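You operate a simulated robot arm through the tools that you are given. There is no shell and no other tool. Be economical: measure what you need, move in short steps, check, and stop when the job is done.

Carry out the task below with a simulated robot arm. There is one attempt and no reset: what you move stays moved.

JOB
Rinse panels 2 and 3 and degrease the one where water beads.
Fine: degrease it in the clean pot and rinse it again; both panels end in their own gaps.

The check looks at the end state, three seconds after you hand in, the way a careful person would. Anything else that was tipped, shoved, dropped, spilled or broken makes it a failure.

ROBOT AND FRAMES
A 7-joint arm with a two-finger parallel gripper, fixed in place. Base frame: the origin is at the foot of the arm, x ahead of it, y to its left, z up. Lengths are in mm, angles in degrees, forces in N, time in s.
With the tool pointing down near the work surface it reaches from about 240 to 680 mm from the base axis. Its first joint turns from -66.0 to 66.0 degrees. Payload 2.4 kg.
Tool frame: the origin (TCP) lies between the finger pads and is the grasp point; the fingertips stand 30 mm ahead of it; z points along the fingers, y is the line along which they close. Largest opening 94 mm; finger width 28, thickness 10; the body of the gripper, 50 by 96 mm, starts 55 mm behind the TCP.
Orientation is that of the tool frame in the base frame, as a unit quaternion [w, x, y, z]. With the fingers straight down and closing along the base's y, the tool's x points along the base's -x, its y along +y and its z along -z.

CONTROLS
- The arm moves only by the tool send_rows. Its argument "increments" is a list of rows, each a list of 6 numbers: the shift along the tool's x, y, z in mm, then the turn, a rotation vector about the tool's x, y, z in degrees. In form: [[dx, dy, dz, rx, ry, rz], ...]. A call has 1 to 10 rows; each row shifts and turns the commanded pose from where the row before left it, along the tool's axes as they then stand. "jaw" is the finger opening in mm, from 0 to 94, set as the call begins (left out, the last holds). Each row takes 0.2 s and may step no farther than 50 mm and 8.6 degrees from the row before; otherwise, or with a gripper value out of range, the whole call is refused. A pose out of reach is approached as far as the arm can. The call stops where the force on the tool passes 40 N (or 10 N more than at its start, if that is more) or the arm is blocked; 0.2 s more then pass. The fingers move at their own pace (about 153 mm/s each) and stop on an object; they squeeze with about 44 N. The grip force told is the motor's: it shows also when the fingers shut on nothing. Time passes only in rows, and 0.2 s behind the last, so rows that do not move let the fingers close. It gives the time, the measured TCP pose, the force on the tool (base axes), the opening and the grip force at its end, in the units of the frame above (readings bear some noise).
- Cameras (640 x 400 px; columns grow to the right, rows downward): "scene" is fixed at [53.5, 488.5, 1445.3]; the picture's right is [-0.58, -0.82, 0.00], its down [-0.43, 0.31, -0.85] and it looks along [0.69, -0.49, -0.53] (base axes); focal length 351 px, centre (320, 200). "wrist" rides on the gripper at [-37, 0, -58] in the tool frame; the picture's right is [0.00, -1.00, 0.00], its down [0.97, 0.00, -0.24] and it looks along [0.24, 0.00, 0.97] (tool axes); focal length 218 px, centre (320, 200).
- capture(camera): a new picture of that camera. It takes no simulated time.
- pixel_to_xyz(camera, pixels): for up to 12 pixels [column, row] of the newest picture of that camera ("zoom" is the newest enlarged one), the place [x, y, z] in the base frame of the surface seen there, good to about 3 mm. It takes no simulated time.
- close_up(camera, box): a new picture of the part [left, top, right, bottom] of that camera's present view, enlarged. It takes no simulated time.
- sign_off(): hands the job in; it is judged then, once.

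Keep the steps short. Do not move on a guess: measure, check each grasp and each placing, and mend mistakes. In all there are 80 turns and 54 pictures (those below and enlarged ones count). Leave the gripper open and the arm clear of the work at the hand-in unless told otherwise, and finish with a single line.

The tools are called after ">>>" by a JSON object that holds its "method" and its "body". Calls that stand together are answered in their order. send_rows: Moves the arm, as the interface text tells. Its arguments: {"type":"object","properties":{"increments":{"type":"array","items":{"type":"array","items":{"type":"number"}}},"jaw":{"type":"number"}},"required":["increments"]} The other tools are called the same way: capture (camera) takes a picture; pixel_to_xyz (camera, pixels) gives the place of the surface under pixels of a picture; close_up (camera, box) takes an enlarged picture of a part of a camera's view; sign_off () hands the job in.

At the start:

```text
time_s: 0.0
tcp_pos: [239.6, 246.1, 1264.2]
ee_rot: [0.0, -0.001, 1.0, 0.001]
wrist_force: [0.0, -0.2, 0.2]
gripper_width: 94.0
gripper_force: 0.0
```

scene: 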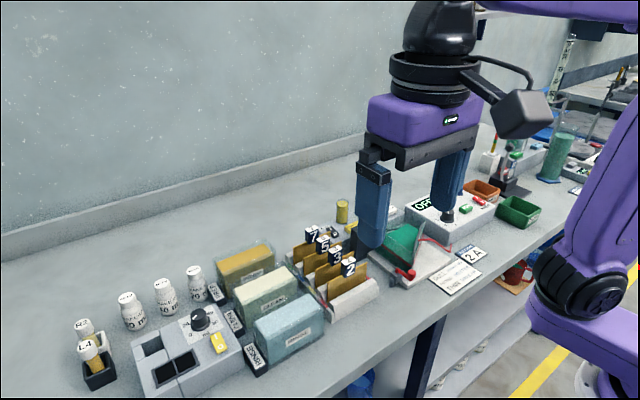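
wrist: 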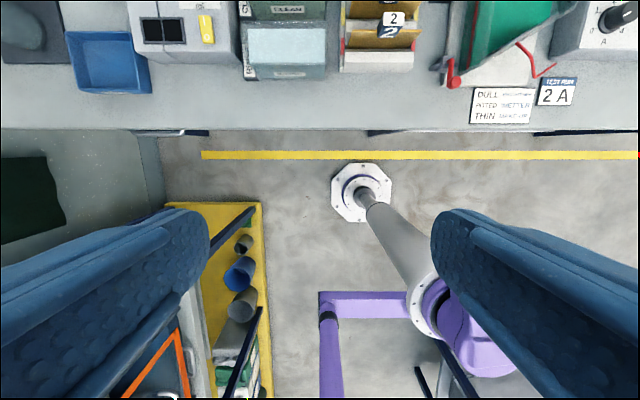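

I see a rack of tabbed panels (7,5,3,2) and three pots (rinse, clean, another). I'll enlarge both areas to read the labels.

>>> {"method": "close_up", "body": {"camera": "scene", "box": [200, 190, 400, 380]}}

>>> {"method": "close_up", "body": {"camera": "scene", "box": [60, 240, 260, 400]}}

>>> {"method": "close_up", "body": {"camera": "scene", "box": [370, 170, 560, 300]}}

```text
2.11 times, centred on (300, 285) of scene
```

zoom: 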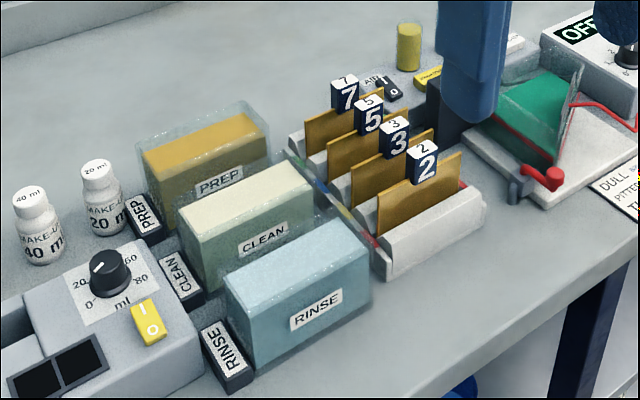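

```text
2.50 times, centred on (160, 320) of scene
```

zoom: 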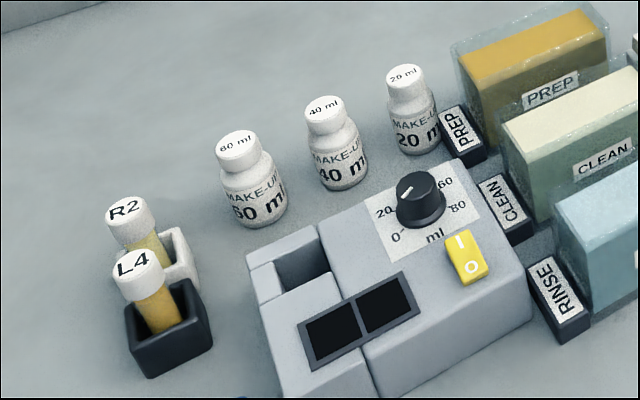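

```text
3.08 times, centred on (465, 235) of scene
```

zoom: 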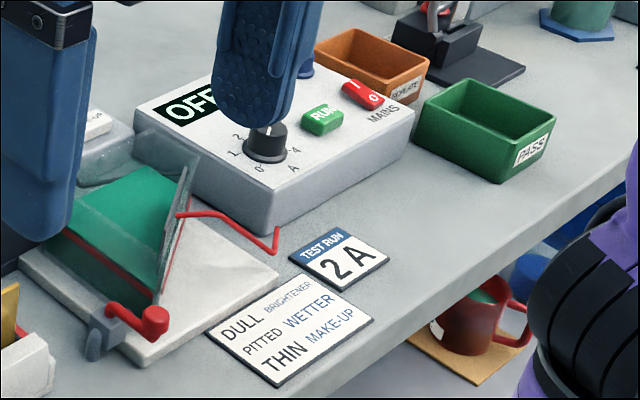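

I'll measure the panel tabs, panel edges and tank tops from the scene picture.

>>> {"method": "pixel_to_xyz", "body": {"camera": "scene", "pixels": [[348, 260], [337, 249.5], [324, 239], [311, 228], [350, 270], [338, 258], [365, 264], [330, 279], [290, 315], [265, 290], [245, 263], [360, 287]]}}

>>> {"method": "close_up", "body": {"camera": "wrist", "box": [220, 0, 460, 150]}}

```text
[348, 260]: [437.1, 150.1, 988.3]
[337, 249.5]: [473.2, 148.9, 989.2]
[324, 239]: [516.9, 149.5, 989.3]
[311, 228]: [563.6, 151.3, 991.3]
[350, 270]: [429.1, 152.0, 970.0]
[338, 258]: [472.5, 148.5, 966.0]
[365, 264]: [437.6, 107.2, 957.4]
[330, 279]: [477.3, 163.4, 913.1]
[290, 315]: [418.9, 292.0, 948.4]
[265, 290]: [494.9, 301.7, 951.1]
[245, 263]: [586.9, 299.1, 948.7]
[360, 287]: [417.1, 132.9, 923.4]
```

```text
2.67 times, centred on (340, 75) of wrist
```

zoom: 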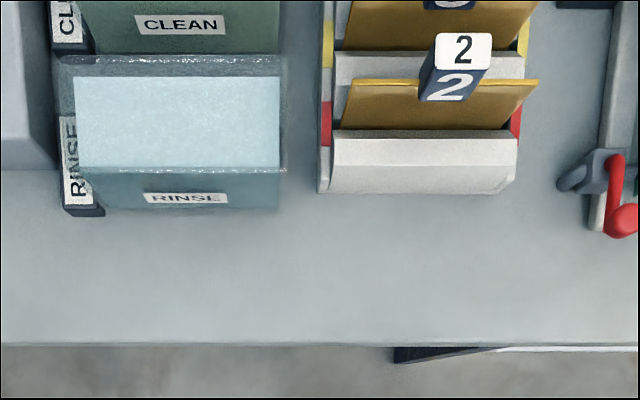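

Panels 2/3 stand at x≈437/475 with tabs at y≈150. I'll move above the racks at height for a straight-down measuring view.

>>> {"method": "send_rows", "body": {"increments": [[-43, -8, 10, 0, 0, 0], [-43, -8, 10, 0, 0, 0], [-43, -8, 10, 0, 0, 0], [-43, -8, 10, 0, 0, 0], [-43, -8, 10, 0, 0, 0], [-43, -8, 10, 0, 0, 0], [0, 0, 0, 0, 0, 0]]}}

>>> {"method": "capture", "body": {"camera": "wrist"}}

>>> {"method": "close_up", "body": {"camera": "wrist", "box": [220, 80, 460, 230]}}

```text
time_s: 1.6
tcp_pos: [499.9, 195.1, 1201.9]
ee_rot: [0.0, 0.0, 1.0, 0.0]
wrist_force: [-0.6, -0.3, -0.3]
gripper_width: 94.2
gripper_force: 0.0
```

```text
47 pictures are left
```

wrist: 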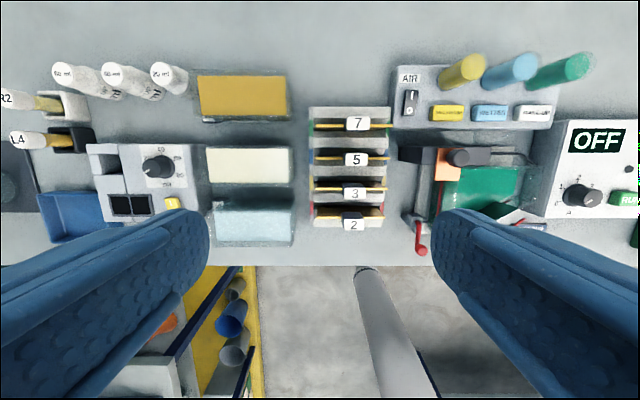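

```text
2.67 times, centred on (340, 155) of wrist
```

zoom: 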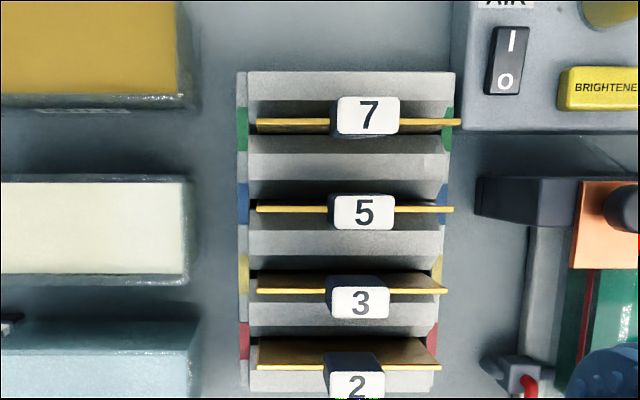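

I'll measure tab edges, panel edges and tank inner edges from these pictures.

>>> {"method": "pixel_to_xyz", "body": {"camera": "zoom", "pixels": [[333, 302], [388, 302], [360, 291], [360, 316], [262, 291], [443, 290], [325, 386], [378, 386], [262, 367], [436, 367], [260, 122], [457, 122]]}}

>>> {"method": "pixel_to_xyz", "body": {"camera": "wrist", "pixels": [[207, 147], [293, 147], [250, 148], [250, 183], [250, 165], [207, 180], [290, 180], [213, 206], [294, 206], [250, 205], [250, 242], [250, 222]]}}

>>> {"method": "pixel_to_xyz", "body": {"camera": "zoom", "pixels": [[100, 180], [100, 185], [100, 270], [100, 280], [187, 230], [180, 230], [193, 360], [187, 360], [350, 92], [360, 130], [360, 198], [360, 227]]}}

```text
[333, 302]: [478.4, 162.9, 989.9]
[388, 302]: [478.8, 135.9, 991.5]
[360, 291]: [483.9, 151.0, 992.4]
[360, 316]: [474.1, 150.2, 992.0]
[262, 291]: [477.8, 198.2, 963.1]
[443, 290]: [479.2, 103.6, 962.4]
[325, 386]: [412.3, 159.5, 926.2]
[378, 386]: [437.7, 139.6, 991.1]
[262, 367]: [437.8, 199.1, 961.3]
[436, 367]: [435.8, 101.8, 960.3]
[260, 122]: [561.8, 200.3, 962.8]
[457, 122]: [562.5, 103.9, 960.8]
```

```text
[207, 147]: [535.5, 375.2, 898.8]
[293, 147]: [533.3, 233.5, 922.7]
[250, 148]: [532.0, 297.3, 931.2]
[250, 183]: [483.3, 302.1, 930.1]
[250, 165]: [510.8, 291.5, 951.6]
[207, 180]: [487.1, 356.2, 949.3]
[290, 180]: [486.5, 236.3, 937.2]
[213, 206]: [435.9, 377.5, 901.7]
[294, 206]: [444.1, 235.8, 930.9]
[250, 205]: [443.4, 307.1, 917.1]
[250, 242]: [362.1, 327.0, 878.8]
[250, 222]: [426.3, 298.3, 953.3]
```

```text
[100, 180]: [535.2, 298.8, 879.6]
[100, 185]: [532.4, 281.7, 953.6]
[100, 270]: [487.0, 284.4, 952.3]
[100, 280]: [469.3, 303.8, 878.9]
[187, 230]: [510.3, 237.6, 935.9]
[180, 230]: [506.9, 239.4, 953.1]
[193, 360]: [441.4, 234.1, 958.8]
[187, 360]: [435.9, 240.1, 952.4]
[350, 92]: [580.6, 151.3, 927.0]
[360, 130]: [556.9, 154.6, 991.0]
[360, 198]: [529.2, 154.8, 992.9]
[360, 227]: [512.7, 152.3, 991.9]
```

Panel 3: plane x≈478, tab 28×12 mm centred (478.5, 150), top z 991; tanks CLEAN centre ≈(510, 297). I'll turn the tool 90° so the fingers close along x, across the tab's thickness.

>>> {"method": "send_rows", "body": {"increments": [[0, 0, 0, 0, 0, 8.5], [0, 0, 0, 0, 0, 8.5], [0, 0, 0, 0, 0, 8.5], [0, 0, 0, 0, 0, 8.5], [0, 0, 0, 0, 0, 8.5], [0, 0, 0, 0, 0, 8.5], [0, 0, 0, 0, 0, 8.5], [0, 0, 0, 0, 0, 8.5], [0, 0, 0, 0, 0, 8.5], [0, 0, 0, 0, 0, 8.5]]}}

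>>> {"method": "send_rows", "body": {"increments": [[0, 0, 0, 0, 0, 5], [0, 0, 0, 0, 0, 0]], "jaw": 34}}

>>> {"method": "capture", "body": {"camera": "wrist"}}

>>> {"method": "capture", "body": {"camera": "scene"}}

```text
time_s: 3.8
tcp_pos: [498.3, 197.5, 1202.8]
ee_rot: [-0.001, 0.677, 0.736, 0.001]
wrist_force: [-0.1, -0.5, 0.1]
gripper_width: 94.0
gripper_force: 0.1
```

```text
time_s: 4.4
tcp_pos: [498.4, 195.7, 1204.1]
ee_rot: [-0.001, 0.707, 0.707, 0.0]
wrist_force: [-0.4, -0.2, 0.5]
gripper_width: 33.9
gripper_force: 0.0
```

```text
45 pictures are left
```

wrist: 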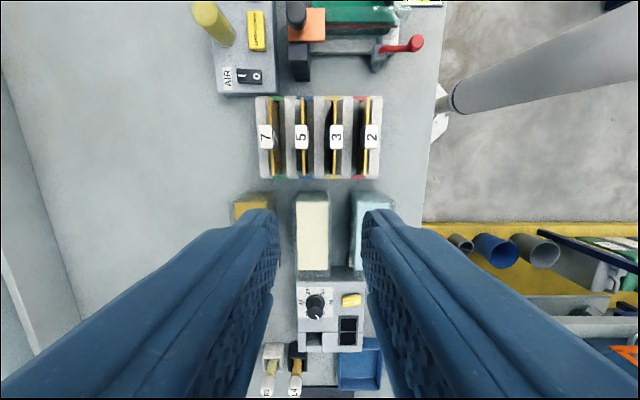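

```text
44 pictures are left
```

scene: 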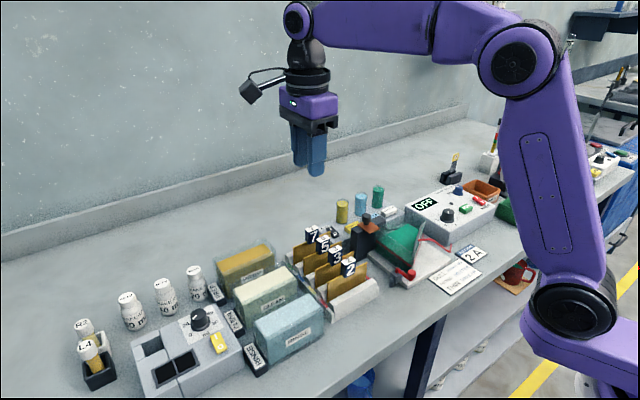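

Tool x is now base +y, tool y base +x. I'll take an enlarged view and measure panel 2 and the rinse tank.

>>> {"method": "close_up", "body": {"camera": "wrist", "box": [220, 85, 420, 210]}}

>>> {"method": "pixel_to_xyz", "body": {"camera": "zoom", "pixels": [[484, 167], [460, 167], [505, 167], [484, 128], [484, 205], [372, 167], [352, 167], [391, 167], [463, 60], [463, 280], [451, 167], [467, 270]]}}

>>> {"method": "pixel_to_xyz", "body": {"camera": "scene", "pixels": [[256, 320], [280, 345], [310, 295], [325, 315], [290, 315], [270, 330], [300, 330], [308, 303], [262, 325], [280, 307], [300, 299], [285, 336]]}}

```text
3.20 times, centred on (320, 148) of wrist
```

zoom: 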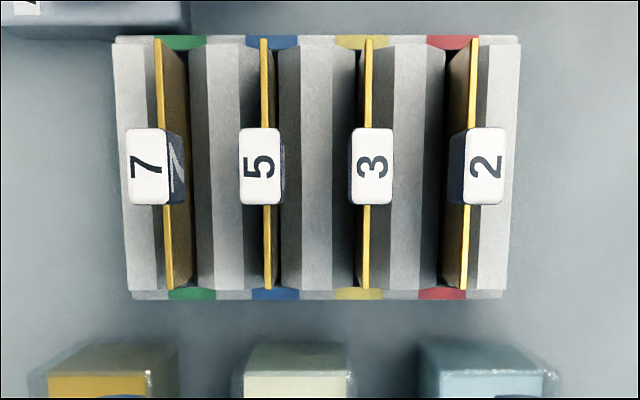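

```text
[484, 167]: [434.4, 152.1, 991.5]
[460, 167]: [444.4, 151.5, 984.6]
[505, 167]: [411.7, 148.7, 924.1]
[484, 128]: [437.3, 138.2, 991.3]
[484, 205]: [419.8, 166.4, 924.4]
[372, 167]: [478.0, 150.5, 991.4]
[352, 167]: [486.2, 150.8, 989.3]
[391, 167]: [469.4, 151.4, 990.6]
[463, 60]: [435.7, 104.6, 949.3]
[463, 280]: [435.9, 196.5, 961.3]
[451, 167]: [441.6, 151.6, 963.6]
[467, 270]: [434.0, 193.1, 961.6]
```

```text
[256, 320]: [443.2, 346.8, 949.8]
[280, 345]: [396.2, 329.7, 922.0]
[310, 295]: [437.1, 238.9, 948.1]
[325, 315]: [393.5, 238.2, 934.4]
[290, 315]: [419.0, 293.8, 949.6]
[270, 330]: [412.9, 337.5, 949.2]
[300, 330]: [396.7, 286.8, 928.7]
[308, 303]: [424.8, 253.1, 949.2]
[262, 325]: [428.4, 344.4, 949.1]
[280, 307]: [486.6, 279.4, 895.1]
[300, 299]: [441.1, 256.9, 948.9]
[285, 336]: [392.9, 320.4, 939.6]
```

Panel 2 tab centre ≈(436.5,151); panel 3 ≈(478,151). Next: tank edges in this zoom.

>>> {"method": "pixel_to_xyz", "body": {"camera": "zoom", "pixels": [[432, 374], [438, 374], [445, 374], [500, 374], [535, 374], [543, 374], [550, 374], [244, 385], [250, 385], [340, 385], [346, 385], [490, 371]]}}

>>> {"method": "pixel_to_xyz", "body": {"camera": "wrist", "pixels": [[304, 268], [315, 268], [315, 272], [315, 275], [299, 230], [302, 230], [326, 230], [329, 230], [355, 212], [351, 212], [312, 206], [312, 203]]}}

```text
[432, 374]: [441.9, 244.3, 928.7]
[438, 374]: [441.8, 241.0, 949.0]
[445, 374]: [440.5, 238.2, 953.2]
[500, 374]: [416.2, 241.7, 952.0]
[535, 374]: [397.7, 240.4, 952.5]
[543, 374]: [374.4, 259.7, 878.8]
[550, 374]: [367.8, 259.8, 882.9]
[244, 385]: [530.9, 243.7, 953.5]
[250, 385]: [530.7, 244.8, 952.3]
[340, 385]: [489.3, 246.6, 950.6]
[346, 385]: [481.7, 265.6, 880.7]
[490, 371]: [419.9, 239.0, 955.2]
```

```text
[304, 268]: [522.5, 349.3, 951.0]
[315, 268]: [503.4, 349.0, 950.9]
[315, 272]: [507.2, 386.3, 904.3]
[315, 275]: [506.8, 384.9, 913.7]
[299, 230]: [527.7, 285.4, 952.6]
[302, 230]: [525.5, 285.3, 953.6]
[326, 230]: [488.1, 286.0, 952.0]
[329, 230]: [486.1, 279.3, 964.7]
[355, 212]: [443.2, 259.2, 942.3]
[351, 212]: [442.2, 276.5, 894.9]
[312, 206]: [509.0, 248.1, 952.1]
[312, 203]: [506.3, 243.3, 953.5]
```

Rinse tank centre ≈(419.5, 297), clean ≈(510, 297), surfaces at 952. I'll go above panel 2 and stop high.

>>> {"method": "send_rows", "body": {"increments": [[-15, -20, 34, 0, 0, 0], [-15, -20, 35, 0, 0, 0], [-15, -21.5, 35, 0, 0, 0], [0, 0, 30, 0, 0, 0], [0, 0, 0, 0, 0, 0]]}}

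>>> {"method": "capture", "body": {"camera": "wrist"}}

```text
time_s: 5.6
tcp_pos: [435.8, 154.3, 1067.0]
ee_rot: [-0.001, 0.707, 0.708, 0.001]
wrist_force: [0.6, -0.5, -1.5]
gripper_width: 34.1
gripper_force: 0.0
```

```text
42 pictures are left
```

wrist: 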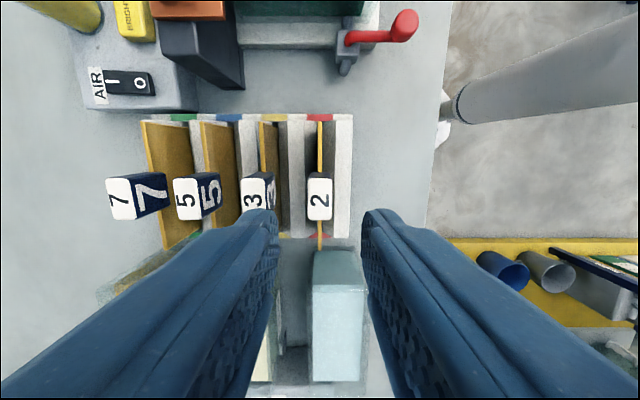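

Tab 2 sits at column 320, exactly between the fingers. I'll check its measure plus the rinse tank's edges.

>>> {"method": "pixel_to_xyz", "body": {"camera": "wrist", "pixels": [[310, 195], [330, 195], [320, 177], [320, 216], [320, 130], [320, 245], [318, 290], [356, 290], [335, 290], [335, 376], [335, 300], [335, 260]]}}

>>> {"method": "send_rows", "body": {"increments": [[-3, 0.7, 30, 0, 0, 0], [0, 0, 20, 0, 0, 0], [0, 0, 15, 0, 0, 0], [0, 0, 10, 0, 0, 0], [0, 0, 5, 0, 0, 0], [0, 0, 0, 0, 0, 0]]}}

```text
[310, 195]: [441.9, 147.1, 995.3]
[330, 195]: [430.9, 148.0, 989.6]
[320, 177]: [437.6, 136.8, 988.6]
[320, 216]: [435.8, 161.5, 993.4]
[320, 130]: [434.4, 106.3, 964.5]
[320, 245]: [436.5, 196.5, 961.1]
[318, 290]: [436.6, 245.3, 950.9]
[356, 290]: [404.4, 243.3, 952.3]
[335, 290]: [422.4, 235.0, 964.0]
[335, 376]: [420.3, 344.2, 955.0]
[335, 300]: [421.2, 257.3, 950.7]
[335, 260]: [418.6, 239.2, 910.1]
```

```text
time_s: 7.0
tcp_pos: [438.8, 150.6, 988.9]
ee_rot: [-0.001, 0.706, 0.708, 0.001]
wrist_force: [0.3, 0.6, -0.3]
gripper_width: 34.1
gripper_force: 0.0
```

At z 989, centred on tab 2. I'll close the jaw.

>>> {"method": "send_rows", "body": {"increments": [[0, 0, 2, 0, 0, 0], [0, 0, 0, 0, 0, 0], [0, 0, 0, 0, 0, 0]], "jaw": 0}}

>>> {"method": "send_rows", "body": {"increments": [[0, 0, -10, 0, 0, 0], [0, 0, -10, 0, 0, 0], [0, 0, 0, 0, 0, 0]]}}

>>> {"method": "capture", "body": {"camera": "scene"}}

```text
time_s: 7.8
tcp_pos: [438.0, 150.9, 987.7]
ee_rot: [0.001, 0.706, 0.708, 0.002]
wrist_force: [-0.8, 1.2, 28.9]
gripper_width: 19.9
gripper_force: 44.6
```

```text
time_s: 8.6
tcp_pos: [435.9, 148.3, 1006.7]
ee_rot: [-0.001, 0.707, 0.708, 0.0]
wrist_force: [0.7, -0.6, -0.5]
gripper_width: 19.5
gripper_force: 44.4
```

```text
41 pictures are left
```

scene: 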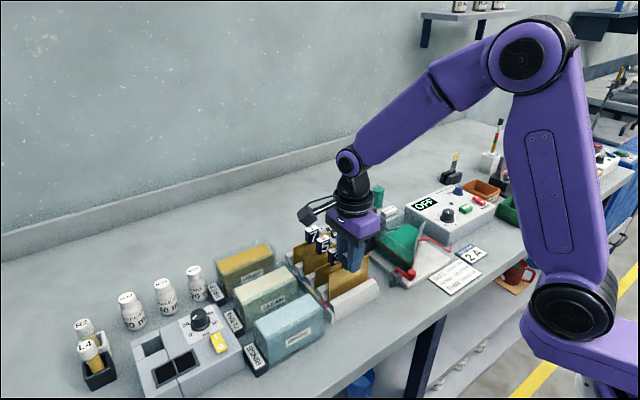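

Tab 2 held (19.5 mm). I'll lift it clear and look.

>>> {"method": "send_rows", "body": {"increments": [[0, 0, -30, 0, 0, 0], [0, 0, -30, 0, 0, 0], [0, 0, -33, 0, 0, 0], [0, 0, 0, 0, 0, 0]]}}

>>> {"method": "close_up", "body": {"camera": "scene", "box": [230, 190, 400, 350]}}

```text
time_s: 9.6
tcp_pos: [439.6, 147.1, 1098.4]
ee_rot: [-0.001, 0.707, 0.708, 0.0]
wrist_force: [0.7, -0.2, -1.3]
gripper_width: 20.0
gripper_force: 44.6
```

```text
2.50 times, centred on (315, 270) of scene
```

zoom: 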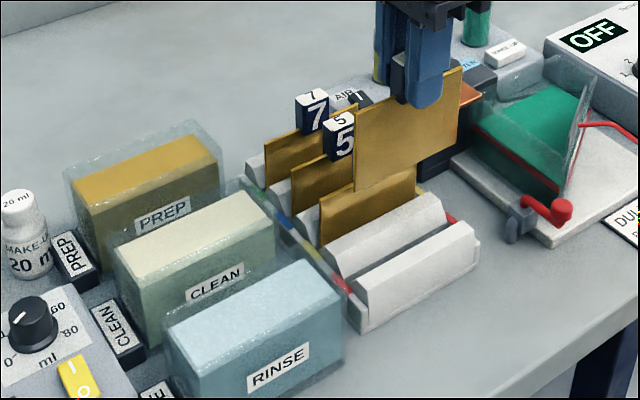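

The panel is held upright. I'll measure its corners and face.

>>> {"method": "pixel_to_xyz", "body": {"camera": "zoom", "pixels": [[357, 187], [459, 140], [459, 72], [359, 114], [400, 165], [400, 115], [400, 150], [358, 150], [459, 100]]}}

```text
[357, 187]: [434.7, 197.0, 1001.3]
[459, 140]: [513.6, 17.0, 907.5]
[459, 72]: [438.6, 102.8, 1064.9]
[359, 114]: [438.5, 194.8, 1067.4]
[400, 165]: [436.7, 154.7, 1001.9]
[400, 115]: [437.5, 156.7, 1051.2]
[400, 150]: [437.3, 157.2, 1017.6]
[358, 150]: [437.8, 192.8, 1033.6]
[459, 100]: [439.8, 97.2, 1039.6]
```

Panel bottom is 99 mm under the TCP, top 29 mm under. I'll carry it over the rinse tank centre (420, 297).

>>> {"method": "send_rows", "body": {"increments": [[0, -8, -10, 0, 0, 0], [30, -8.8, 0, 0, 0, 0], [40, 0, 0, 0, 0, 0], [40, 0, 0, 0, 0, 0], [36.4, 0, 0, 0, 0, 0], [0, 0, 0, 0, 0, 0], [0, 0, 0, 0, 0, 0]]}}

>>> {"method": "close_up", "body": {"camera": "scene", "box": [210, 190, 380, 390]}}

>>> {"method": "capture", "body": {"camera": "wrist"}}

```text
time_s: 11.2
tcp_pos: [419.2, 294.1, 1110.5]
ee_rot: [0.0, 0.708, 0.707, 0.0]
wrist_force: [0.5, -0.6, -1.5]
gripper_width: 19.8
gripper_force: 44.1
```

```text
2.00 times, centred on (295, 290) of scene
```

zoom: 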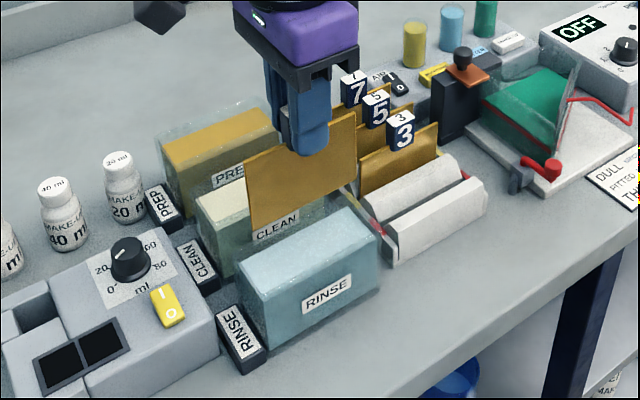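

```text
38 pictures are left
```

wrist: 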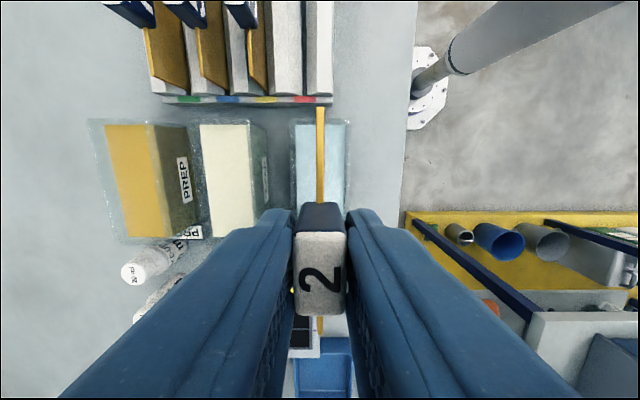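

The panel lines up with the tank in x (column 320 of 300–345). I'll check the tank's rims and panel's y edges.

>>> {"method": "pixel_to_xyz", "body": {"camera": "wrist", "pixels": [[310, 122], [310, 126], [335, 130], [320, 112], [302, 160], [343, 160], [296, 160], [348, 160]]}}

>>> {"method": "pixel_to_xyz", "body": {"camera": "zoom", "pixels": [[251, 228], [354, 160], [248, 155], [354, 115], [242, 285], [248, 290], [250, 285], [360, 215], [376, 240], [370, 238]]}}

```text
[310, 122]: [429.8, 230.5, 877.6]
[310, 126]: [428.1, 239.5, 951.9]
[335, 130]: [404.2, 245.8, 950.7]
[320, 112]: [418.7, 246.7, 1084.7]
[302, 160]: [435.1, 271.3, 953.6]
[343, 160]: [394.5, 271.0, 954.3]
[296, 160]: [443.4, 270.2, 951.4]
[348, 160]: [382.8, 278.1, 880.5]
```

```text
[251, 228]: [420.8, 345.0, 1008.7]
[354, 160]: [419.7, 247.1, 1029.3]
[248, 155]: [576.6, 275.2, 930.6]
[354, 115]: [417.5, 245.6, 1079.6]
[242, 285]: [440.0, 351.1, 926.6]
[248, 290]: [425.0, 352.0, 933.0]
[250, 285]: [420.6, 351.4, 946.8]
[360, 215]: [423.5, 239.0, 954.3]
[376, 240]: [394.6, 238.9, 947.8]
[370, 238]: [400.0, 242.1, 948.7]
```

Clearances are good. I'll lower into the rinse, ending with small steps.

>>> {"method": "send_rows", "body": {"increments": [[0, 0, 25, 0, 0, 0], [0, 0, 25, 0, 0, 0], [0, 0, 20, 0, 0, 0], [0, 0, 20, 0, 0, 0], [0, 0, 15, 0, 0, 0], [0, 0, 6, 0, 0, 0], [0, 0, 0, 0, 0, 0]]}}

>>> {"method": "close_up", "body": {"camera": "scene", "box": [210, 190, 380, 390]}}

```text
time_s: 12.8
tcp_pos: [419.2, 295.4, 999.5]
ee_rot: [0.0, 0.706, 0.708, 0.0]
wrist_force: [-0.4, -0.1, -0.9]
gripper_width: 19.6
gripper_force: 43.9
```

```text
2.00 times, centred on (295, 290) of scene
```

zoom: 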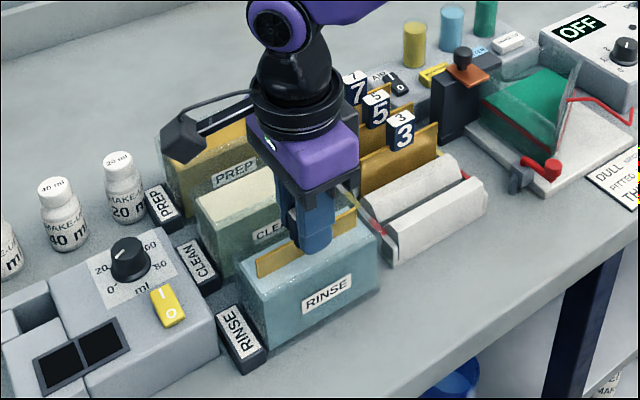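

Immersed most of the way, without contact. I'll lower a few mm more, hold there a couple of seconds, then check.

>>> {"method": "send_rows", "body": {"increments": [[0, 0, 2, 0, 0, 0], [0, 0, 2, 0, 0, 0], [0, 0, 0, 0, 0, 0], [0, 0, 0, 0, 0, 0], [0, 0, 0, 0, 0, 0], [0, 0, 0, 0, 0, 0], [0, 0, 0, 0, 0, 0], [0, 0, 0, 0, 0, 0], [0, 0, 0, 0, 0, 0], [0, 0, 0, 0, 0, 0]]}}

>>> {"method": "send_rows", "body": {"increments": [[0, 0, -15, 0, 0, 0], [0, 0, -20, 0, 0, 0], [0, 0, -20, 0, 0, 0], [0, 0, -30, 0, 0, 0], [0, 0, -30, 0, 0, 0], [0, 0, 0, 0, 0, 0]]}}

>>> {"method": "close_up", "body": {"camera": "scene", "box": [250, 230, 350, 320]}}

```text
time_s: 15.0
tcp_pos: [420.4, 296.7, 995.4]
ee_rot: [0.0, 0.706, 0.708, 0.001]
wrist_force: [-1.0, 0.0, -0.8]
gripper_width: 19.5
gripper_force: 44.1
```

```text
time_s: 16.4
tcp_pos: [419.8, 295.3, 1110.6]
ee_rot: [-0.001, 0.706, 0.708, -0.001]
wrist_force: [-0.8, 0.6, -0.4]
gripper_width: 19.6
gripper_force: 44.3
```

```text
4.44 times, centred on (300, 275) of scene
```

zoom: 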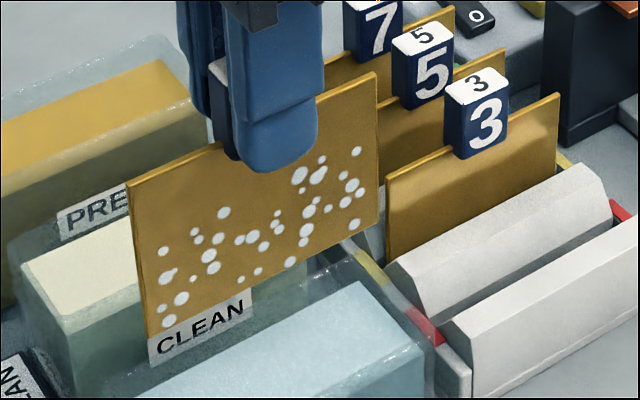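

Water clearly beads on panel 2. It goes into the CLEAN tank (centre 510, 297); I'll move over and check the alignment.

>>> {"method": "send_rows", "body": {"increments": [[0, 30, 0, 0, 0, 0], [0, 30, 0, 0, 0, 0], [0, 30, 0, 0, 0, 0], [0, 0, 0, 0, 0, 0], [0, 0, 0, 0, 0, 0]]}}

>>> {"method": "capture", "body": {"camera": "wrist"}}

>>> {"method": "close_up", "body": {"camera": "scene", "box": [210, 190, 380, 390]}}

>>> {"method": "pixel_to_xyz", "body": {"camera": "wrist", "pixels": [[320, 112], [302, 160], [306, 160], [340, 160], [344, 160], [310, 126], [310, 130], [298, 160], [348, 160]]}}

```text
time_s: 17.6
tcp_pos: [510.3, 296.9, 1111.0]
ee_rot: [0.0, 0.706, 0.708, 0.001]
wrist_force: [-0.6, 0.5, -1.0]
gripper_width: 19.7
gripper_force: 44.0
```

```text
35 pictures are left
```

wrist: 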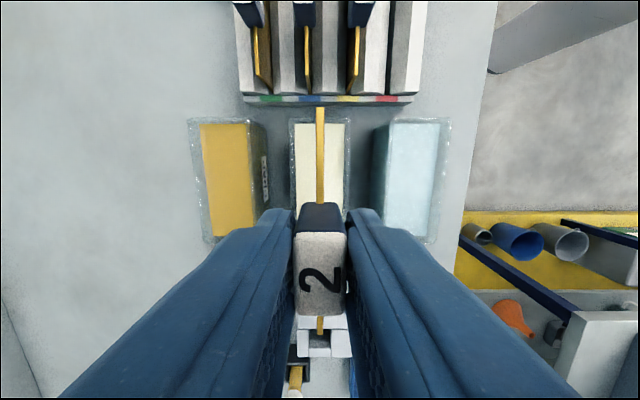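

```text
2.00 times, centred on (295, 290) of scene
```

zoom: 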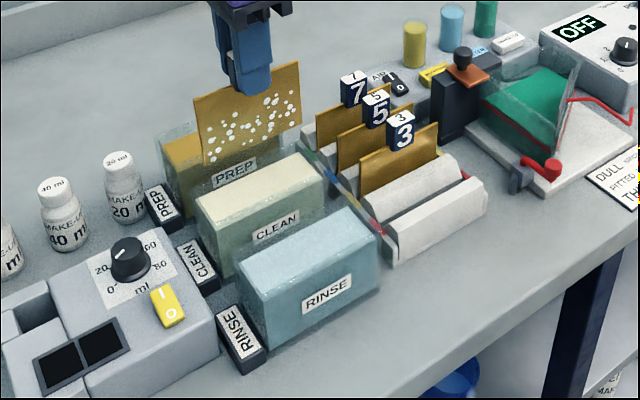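

```text
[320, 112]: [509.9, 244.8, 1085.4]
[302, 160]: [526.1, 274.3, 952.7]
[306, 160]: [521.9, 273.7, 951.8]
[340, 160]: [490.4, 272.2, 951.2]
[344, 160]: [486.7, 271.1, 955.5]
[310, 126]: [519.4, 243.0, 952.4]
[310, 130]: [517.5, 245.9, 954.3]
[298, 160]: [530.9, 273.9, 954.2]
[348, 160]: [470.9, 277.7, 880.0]
```

Centred over CLEAN. I'll lower it to the same depth and hold it for about 3 s.

>>> {"method": "send_rows", "body": {"increments": [[0, 0, 25, 0, 0, 0], [0, 0, 25, 0, 0, 0], [0, 0, 20, 0, 0, 0], [0, 0, 20, 0, 0, 0], [0, 0, 15, 0, 0, 0], [0, 0, 6, 0, 0, 0], [0, 0, 4, 0, 0, 0], [0, 0, 0, 0, 0, 0], [0, 0, 0, 0, 0, 0]]}}

>>> {"method": "send_rows", "body": {"increments": [[0, 0, 0, 0, 0, 0], [0, 0, 0, 0, 0, 0], [0, 0, 0, 0, 0, 0], [0, 0, 0, 0, 0, 0], [0, 0, 0, 0, 0, 0], [0, 0, 0, 0, 0, 0], [0, 0, 0, 0, 0, 0], [0, 0, 0, 0, 0, 0], [0, 0, 0, 0, 0, 0], [0, 0, 0, 0, 0, 0]]}}

>>> {"method": "close_up", "body": {"camera": "scene", "box": [210, 190, 380, 390]}}

```text
time_s: 19.6
tcp_pos: [511.0, 297.2, 994.6]
ee_rot: [0.0, 0.706, 0.708, -0.001]
wrist_force: [-0.3, 0.4, -0.1]
gripper_width: 19.7
gripper_force: 44.6
```

```text
time_s: 21.8
tcp_pos: [510.5, 296.4, 995.4]
ee_rot: [-0.001, 0.706, 0.708, 0.001]
wrist_force: [-0.6, 0.2, -1.0]
gripper_width: 19.5
gripper_force: 44.0
```

```text
2.00 times, centred on (295, 290) of scene
```

zoom: 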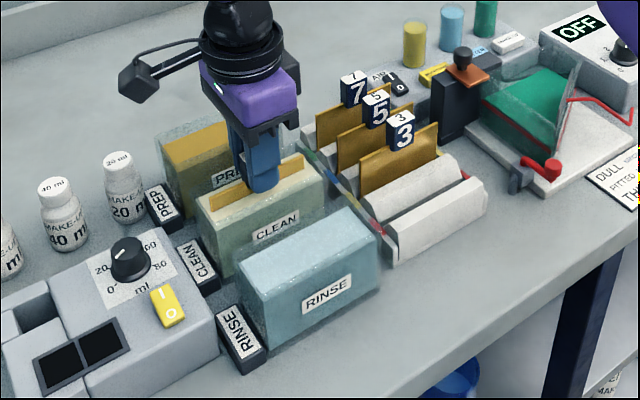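

Immersed in CLEAN. I'll hold a little longer, then lift and look.

>>> {"method": "send_rows", "body": {"increments": [[0, 0, 0, 0, 0, 0], [0, 0, 0, 0, 0, 0], [0, 0, 0, 0, 0, 0], [0, 0, 0, 0, 0, 0], [0, 0, 0, 0, 0, 0], [0, 0, 0, 0, 0, 0], [0, 0, 0, 0, 0, 0], [0, 0, 0, 0, 0, 0], [0, 0, 0, 0, 0, 0], [0, 0, 0, 0, 0, 0]]}}

>>> {"method": "send_rows", "body": {"increments": [[0, 0, -15, 0, 0, 0], [0, 0, -20, 0, 0, 0], [0, 0, -20, 0, 0, 0], [0, 0, -30, 0, 0, 0], [0, 0, -30, 0, 0, 0], [0, -30, 0, 0, 0, 0], [0, -30, 0, 0, 0, 0], [0, -30, 0, 0, 0, 0], [0, 0, 0, 0, 0, 0]]}}

>>> {"method": "close_up", "body": {"camera": "scene", "box": [250, 230, 350, 320]}}

```text
time_s: 24.0
tcp_pos: [510.2, 296.6, 996.0]
ee_rot: [0.0, 0.707, 0.708, 0.0]
wrist_force: [-0.2, 0.5, -0.9]
gripper_width: 19.8
gripper_force: 44.4
```

```text
time_s: 26.0
tcp_pos: [419.6, 298.4, 1110.4]
ee_rot: [0.0, 0.707, 0.707, 0.001]
wrist_force: [0.5, 0.4, -1.1]
gripper_width: 19.6
gripper_force: 44.2
```

```text
4.44 times, centred on (300, 275) of scene
```

zoom: 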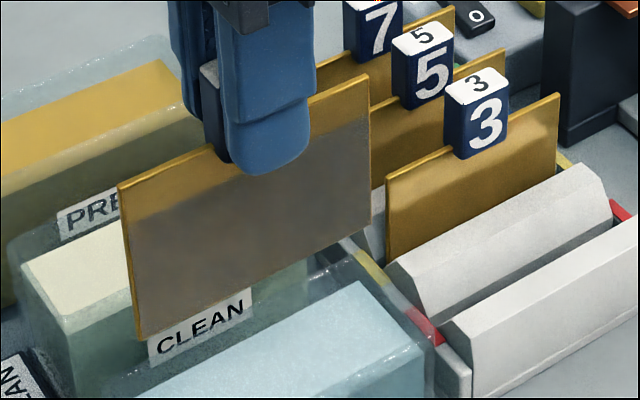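

Beads are gone; a grey film of cleaner remains. I'll rinse it again now.

>>> {"method": "send_rows", "body": {"increments": [[0, 0, 25, 0, 0, 0], [0, 0, 25, 0, 0, 0], [0, 0, 20, 0, 0, 0], [0, 0, 20, 0, 0, 0], [0, 0, 15, 0, 0, 0], [0, 0, 6, 0, 0, 0], [0, 0, 5, 0, 0, 0], [0, 0, 0, 0, 0, 0], [0, 0, 0, 0, 0, 0]]}}

>>> {"method": "send_rows", "body": {"increments": [[0, 0, 0, 0, 0, 0], [0, 0, 0, 0, 0, 0], [0, 0, 0, 0, 0, 0], [0, 0, 0, 0, 0, 0], [0, 0, 0, 0, 0, 0], [0, 0, 0, 0, 0, 0], [0, 0, 0, 0, 0, 0], [0, 0, 0, 0, 0, 0], [0, 0, 0, 0, 0, 0], [0, 0, 0, 0, 0, 0]]}}

>>> {"method": "send_rows", "body": {"increments": [[0, 0, -16, 0, 0, 0], [0, 0, -20, 0, 0, 0], [0, 0, -20, 0, 0, 0], [0, 0, -30, 0, 0, 0], [0, 0, -30, 0, 0, 0], [0, 0, 0, 0, 0, 0]]}}

>>> {"method": "close_up", "body": {"camera": "scene", "box": [250, 230, 350, 320]}}

```text
time_s: 28.0
tcp_pos: [421.2, 295.4, 994.5]
ee_rot: [0.0, 0.706, 0.708, 0.0]
wrist_force: [-0.2, 0.3, -1.6]
gripper_width: 19.7
gripper_force: 44.2
```

```text
time_s: 30.2
tcp_pos: [419.7, 295.2, 994.4]
ee_rot: [-0.001, 0.706, 0.708, 0.0]
wrist_force: [0.1, 0.2, -0.6]
gripper_width: 19.8
gripper_force: 44.4
```

```text
time_s: 31.6
tcp_pos: [419.2, 294.2, 1109.1]
ee_rot: [-0.001, 0.707, 0.707, 0.0]
wrist_force: [-0.1, 0.0, -1.2]
gripper_width: 19.4
gripper_force: 44.1
```

```text
4.44 times, centred on (300, 275) of scene
```

zoom: 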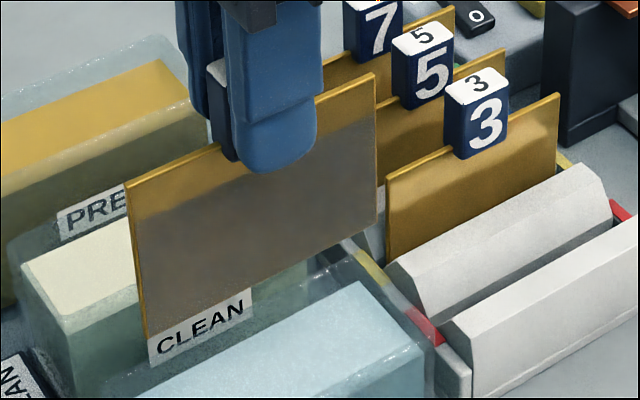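

No beads: an even water film covers it, so it's clean. I'll carry panel 2 back above its gap (436.8, 150.1) and check.

>>> {"method": "send_rows", "body": {"increments": [[-36.4, 0, 0, 0, 0, 0], [-40, 0, 0, 0, 0, 0], [-40, 8.8, 0, 0, 0, 0], [-30, 8, 0, 0, 0, 0], [0, 0, 10, 0, 0, 0], [0, 0, 0, 0, 0, 0], [0, 0, 0, 0, 0, 0]]}}

>>> {"method": "close_up", "body": {"camera": "wrist", "box": [220, 50, 420, 200]}}

>>> {"method": "close_up", "body": {"camera": "scene", "box": [280, 210, 400, 320]}}

```text
time_s: 33.2
tcp_pos: [437.9, 150.1, 1101.6]
ee_rot: [0.0, 0.707, 0.708, 0.0]
wrist_force: [0.9, -0.3, -0.7]
gripper_width: 19.8
gripper_force: 44.3
```

```text
2.67 times, centred on (320, 125) of wrist
```

zoom: 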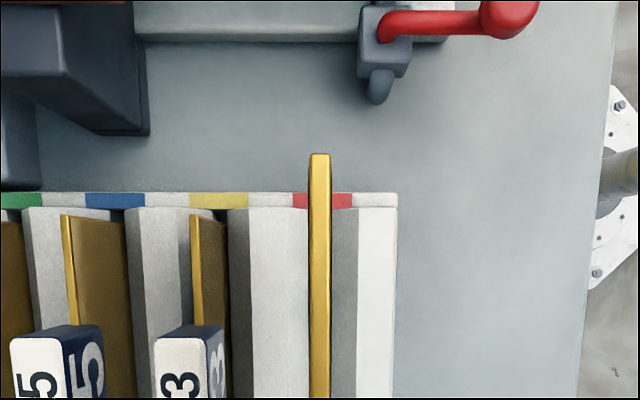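

```text
3.64 times, centred on (340, 265) of scene
```

zoom: 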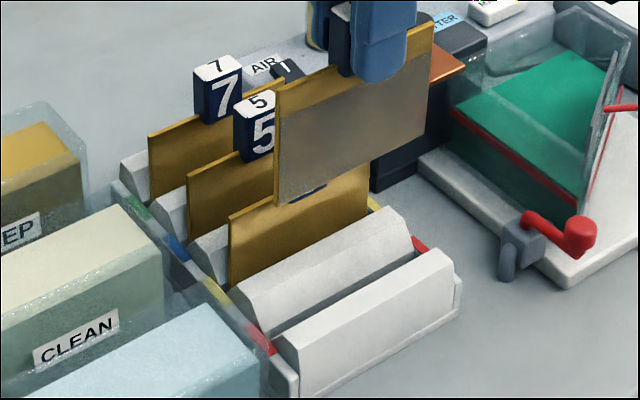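

Panel 2 is centred over its red-marked gap. I'll lower it gently.

>>> {"method": "send_rows", "body": {"increments": [[0, 0, 25, 0, 0, 0], [0, 0, 25, 0, 0, 0], [0, 0, 20, 0, 0, 0], [0, 0, 20, 0, 0, 0], [0, 0, 12, 0, 0, 0], [0, 0, 6, 0, 0, 0], [0, 0, 2, 0, 0, 0], [0, 0, 0, 0, 0, 0]]}}

>>> {"method": "close_up", "body": {"camera": "scene", "box": [280, 210, 400, 320]}}

```text
time_s: 35.0
tcp_pos: [436.1, 149.3, 989.4]
ee_rot: [-0.001, 0.707, 0.708, 0.001]
wrist_force: [-0.4, 0.0, -0.6]
gripper_width: 19.5
gripper_force: 43.8
```

```text
3.64 times, centred on (340, 265) of scene
```

zoom: 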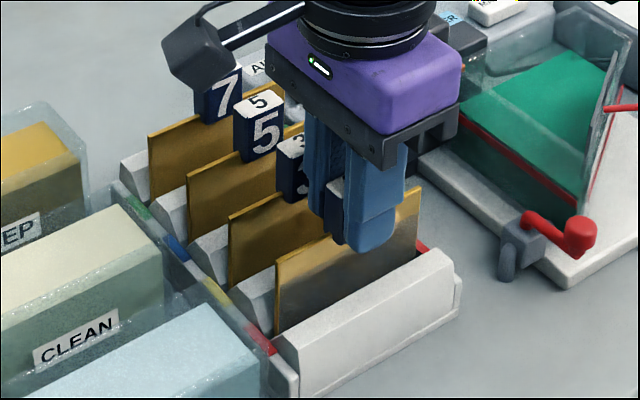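

Inside the gap, no contact force yet. I'll lower a touch at a time to seat it.

>>> {"method": "send_rows", "body": {"increments": [[0, 0, 1, 0, 0, 0], [0, 0, 1, 0, 0, 0], [0, 0, 0, 0, 0, 0]]}}

```text
time_s: 35.8
tcp_pos: [437.6, 151.7, 989.0]
ee_rot: [-0.001, 0.706, 0.708, 0.001]
wrist_force: [0.1, 0.8, -1.0]
gripper_width: 19.6
gripper_force: 44.3
```

>>> {"method": "send_rows", "body": {"increments": [[0, 0, 1, 0, 0, 0], [0, 0, 0, 0, 0, 0]]}}

```text
time_s: 36.4
tcp_pos: [437.8, 150.4, 987.3]
ee_rot: [0.0, 0.706, 0.708, 0.001]
wrist_force: [-2.1, 1.7, 12.2]
gripper_width: 19.7
gripper_force: 43.9
```

Now seated (12 N upward). I'll open to 34 mm and rise.

>>> {"method": "send_rows", "body": {"increments": [[0, 0, 0, 0, 0, 0], [0, 0, 0, 0, 0, 0]], "jaw": 34}}

>>> {"method": "send_rows", "body": {"increments": [[0, 0, -15, 0, 0, 0], [0, 0, -30, 0, 0, 0], [0, 0, -35, 0, 0, 0], [0, 0, 0, 0, 0, 0], [0, 20, 0, 0, 0, 0], [0, 21.5, 0, 0, 0, 0], [0, 0, 0, 0, 0, 0]]}}

>>> {"method": "capture", "body": {"camera": "wrist"}}

>>> {"method": "close_up", "body": {"camera": "scene", "box": [280, 210, 400, 320]}}

```text
time_s: 37.0
tcp_pos: [438.0, 150.4, 987.7]
ee_rot: [0.0, 0.707, 0.707, 0.0]
wrist_force: [-0.5, -0.1, -0.9]
gripper_width: 33.7
gripper_force: 0.0
```

```text
time_s: 38.6
tcp_pos: [479.2, 151.2, 1068.1]
ee_rot: [0.0, 0.707, 0.707, 0.001]
wrist_force: [-0.2, -0.4, 0.4]
gripper_width: 33.8
gripper_force: 0.0
```

```text
27 pictures are left
```

wrist: 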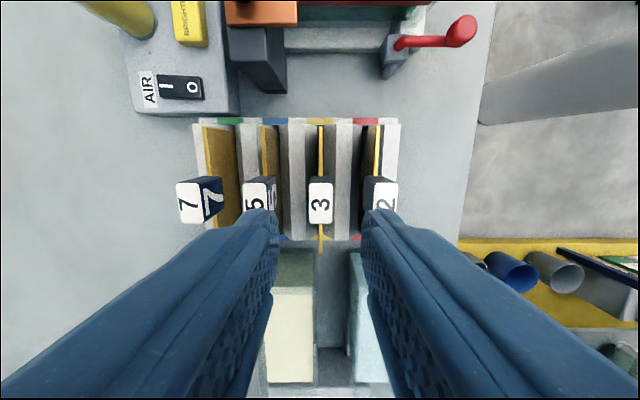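

```text
3.64 times, centred on (340, 265) of scene
```

zoom: 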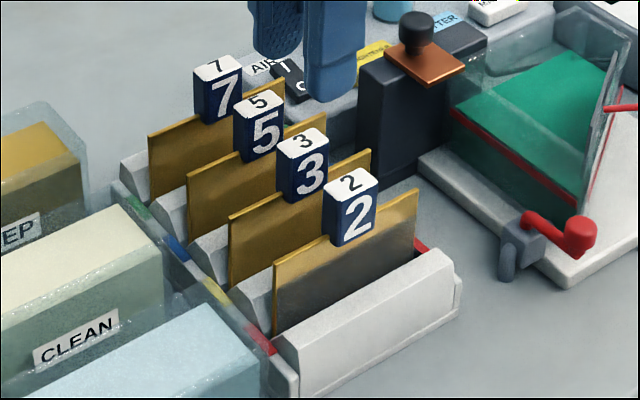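

Panel 2 stands in its gap. Tab 3 is centred (column 320). I'll narrow to 31 mm and descend on it.

>>> {"method": "send_rows", "body": {"increments": [[0, 0, 30, 0, 0, 0], [0, 0, 20, 0, 0, 0], [0, 0, 15, 0, 0, 0], [0, 0, 9, 0, 0, 0], [0, 0, 5, 0, 0, 0], [0, 0, 0, 0, 0, 0]], "jaw": 31}}

>>> {"method": "send_rows", "body": {"increments": [[0, 0, 0, 0, 0, 0], [0, 0, 0, 0, 0, 0], [0, 0, 0, 0, 0, 0]], "jaw": 0}}

>>> {"method": "send_rows", "body": {"increments": [[0, 0, -20, 0, 0, 0], [0, 0, -30, 0, 0, 0], [0, 0, -30, 0, 0, 0], [0, 0, -42, 0, 0, 0], [0, 0, 0, 0, 0, 0]]}}

>>> {"method": "close_up", "body": {"camera": "scene", "box": [260, 190, 400, 320]}}

```text
time_s: 40.0
tcp_pos: [478.4, 151.1, 987.9]
ee_rot: [0.0, 0.706, 0.708, 0.0]
wrist_force: [-0.4, 0.1, 0.2]
gripper_width: 30.9
gripper_force: 0.1
```

```text
time_s: 40.8
tcp_pos: [477.9, 150.5, 988.8]
ee_rot: [0.0, 0.706, 0.708, 0.001]
wrist_force: [-0.5, -0.1, -0.6]
gripper_width: 19.6
gripper_force: 44.1
```

```text
time_s: 42.0
tcp_pos: [477.8, 150.4, 1111.5]
ee_rot: [0.0, 0.707, 0.708, 0.0]
wrist_force: [-0.1, 0.2, 0.0]
gripper_width: 19.8
gripper_force: 44.0
```

```text
3.08 times, centred on (330, 255) of scene
```

zoom: 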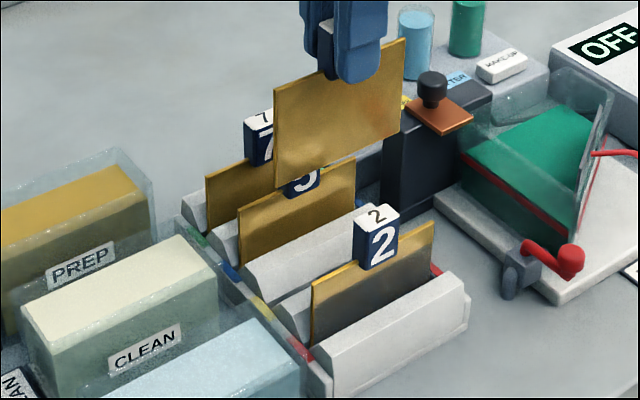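

Panel 3 is held upright, bottom ≈1012. I'll move it over the rinse tank, first +y then −x.

>>> {"method": "send_rows", "body": {"increments": [[36.4, 0, 0, 0, 0, 0], [40, 0, 0, 0, 0, 0], [40, 0, 0, 0, 0, 0], [30, -28.3, 0, 0, 0, 0], [0, -30, 0, 0, 0, 0], [0, 0, 0, 0, 0, 0], [0, 0, 0, 0, 0, 0]]}}

>>> {"method": "close_up", "body": {"camera": "wrist", "box": [220, 80, 420, 230]}}

>>> {"method": "close_up", "body": {"camera": "scene", "box": [250, 230, 350, 320]}}

```text
time_s: 43.6
tcp_pos: [420.3, 294.9, 1112.0]
ee_rot: [0.0, 0.707, 0.707, 0.001]
wrist_force: [0.3, 0.1, -0.2]
gripper_width: 19.8
gripper_force: 44.1
```

```text
2.67 times, centred on (320, 155) of wrist
```

zoom: 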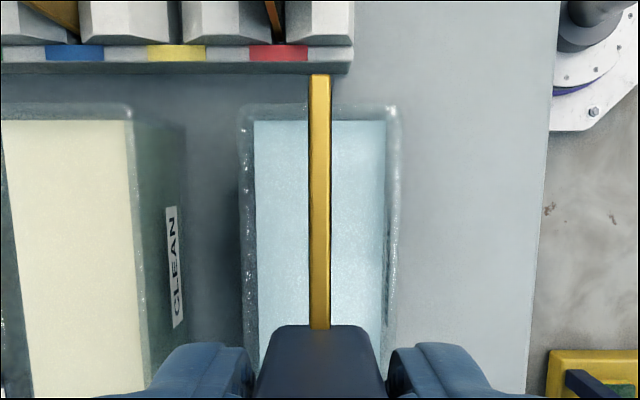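

```text
4.44 times, centred on (300, 275) of scene
```

zoom: 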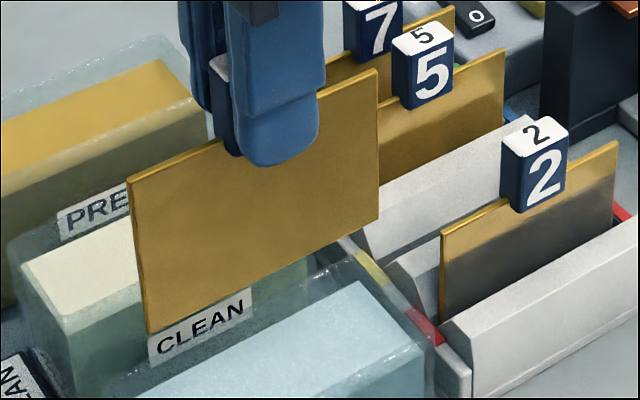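

Panel 3 is dry and centred over the rinse. I'll dip it, hold for 2 s, lift and look.

>>> {"method": "send_rows", "body": {"increments": [[0, 0, 25, 0, 0, 0], [0, 0, 25, 0, 0, 0], [0, 0, 20, 0, 0, 0], [0, 0, 20, 0, 0, 0], [0, 0, 15, 0, 0, 0], [0, 0, 6, 0, 0, 0], [0, 0, 5, 0, 0, 0], [0, 0, 0, 0, 0, 0], [0, 0, 0, 0, 0, 0]]}}

>>> {"method": "send_rows", "body": {"increments": [[0, 0, 0, 0, 0, 0], [0, 0, 0, 0, 0, 0], [0, 0, 0, 0, 0, 0], [0, 0, 0, 0, 0, 0], [0, 0, 0, 0, 0, 0], [0, 0, 0, 0, 0, 0], [0, 0, 0, 0, 0, 0], [0, 0, 0, 0, 0, 0], [0, 0, 0, 0, 0, 0], [0, 0, 0, 0, 0, 0]]}}

>>> {"method": "send_rows", "body": {"increments": [[0, 0, -16, 0, 0, 0], [0, 0, -20, 0, 0, 0], [0, 0, -20, 0, 0, 0], [0, 0, -30, 0, 0, 0], [0, 0, -30, 0, 0, 0], [0, 0, 0, 0, 0, 0]]}}

>>> {"method": "close_up", "body": {"camera": "scene", "box": [250, 230, 350, 320]}}

```text
time_s: 45.6
tcp_pos: [420.3, 296.4, 993.8]
ee_rot: [0.001, 0.707, 0.707, 0.0]
wrist_force: [0.0, -0.3, -0.5]
gripper_width: 19.7
gripper_force: 43.6
```

```text
time_s: 47.8
tcp_pos: [421.6, 294.9, 993.8]
ee_rot: [-0.001, 0.707, 0.707, 0.0]
wrist_force: [-0.4, -0.5, -0.8]
gripper_width: 19.5
gripper_force: 44.4
```

```text
time_s: 49.2
tcp_pos: [420.4, 294.6, 1109.8]
ee_rot: [0.0, 0.707, 0.708, -0.002]
wrist_force: [0.4, -0.7, -0.9]
gripper_width: 19.6
gripper_force: 43.6
```

```text
4.44 times, centred on (300, 275) of scene
```

zoom: 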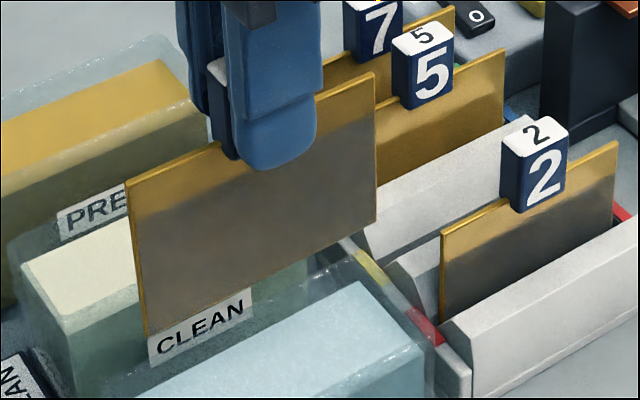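

Panel 3 shows an even film, so it needs no degreasing. I'll carry it back above its gap.

>>> {"method": "send_rows", "body": {"increments": [[0, 30, 0, 0, 0, 0], [-30, 28.3, 0, 0, 0, 0], [-40, 0, 0, 0, 0, 0], [-40, 0, 0, 0, 0, 0], [-36.4, 0, 0, 0, 0, 0], [0, 0, 0, 0, 0, 0], [0, 0, 0, 0, 0, 0]]}}

>>> {"method": "close_up", "body": {"camera": "wrist", "box": [220, 50, 420, 200]}}

```text
time_s: 50.8
tcp_pos: [482.8, 147.3, 1112.6]
ee_rot: [0.0, 0.707, 0.707, 0.0]
wrist_force: [-0.4, -0.3, -0.7]
gripper_width: 19.5
gripper_force: 43.7
```

```text
2.67 times, centred on (320, 125) of wrist
```

zoom: 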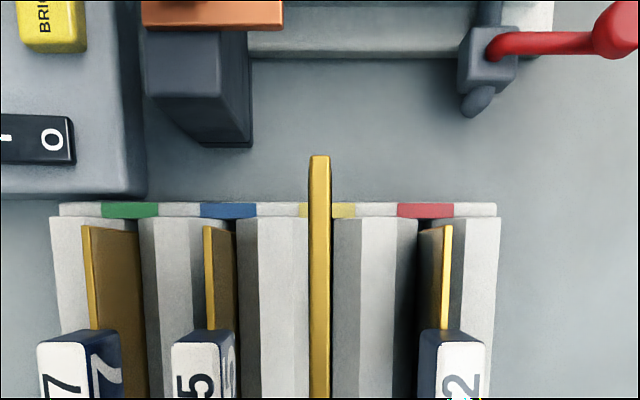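

The panel appears ~3 mm too far +x (320 vs mark centre ≈327; TCP reads 482.8). I'll wait and re-read before correcting.

>>> {"method": "send_rows", "body": {"increments": [[0, 0, 0, 0, 0, 0], [0, 0, 0, 0, 0, 0], [0, 0, 0, 0, 0, 0]]}}

>>> {"method": "send_rows", "body": {"increments": [[0, 0, 20, 0, 0, 0], [0, 0, 10, 0, 0, 0], [0, 0, 0, 0, 0, 0], [0, 0, 0, 0, 0, 0]]}}

>>> {"method": "close_up", "body": {"camera": "wrist", "box": [220, 50, 420, 200]}}

```text
time_s: 51.6
tcp_pos: [481.9, 147.4, 1112.5]
ee_rot: [-0.001, 0.706, 0.708, 0.001]
wrist_force: [-0.2, -0.1, -1.2]
gripper_width: 19.4
gripper_force: 43.8
```

```text
time_s: 52.6
tcp_pos: [480.7, 148.8, 1082.0]
ee_rot: [0.0, 0.707, 0.707, 0.001]
wrist_force: [0.4, -0.5, -1.3]
gripper_width: 19.6
gripper_force: 43.7
```

```text
2.67 times, centred on (320, 125) of wrist
```

zoom: 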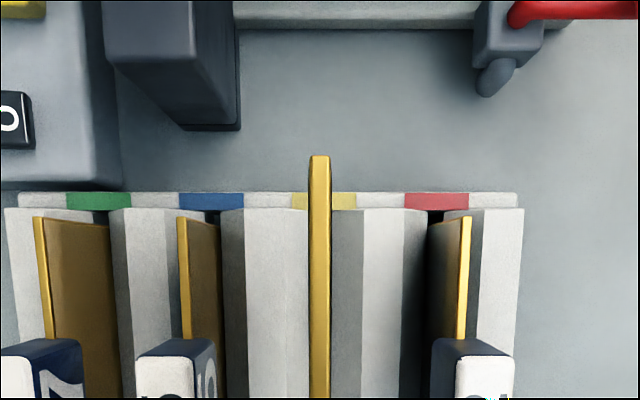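

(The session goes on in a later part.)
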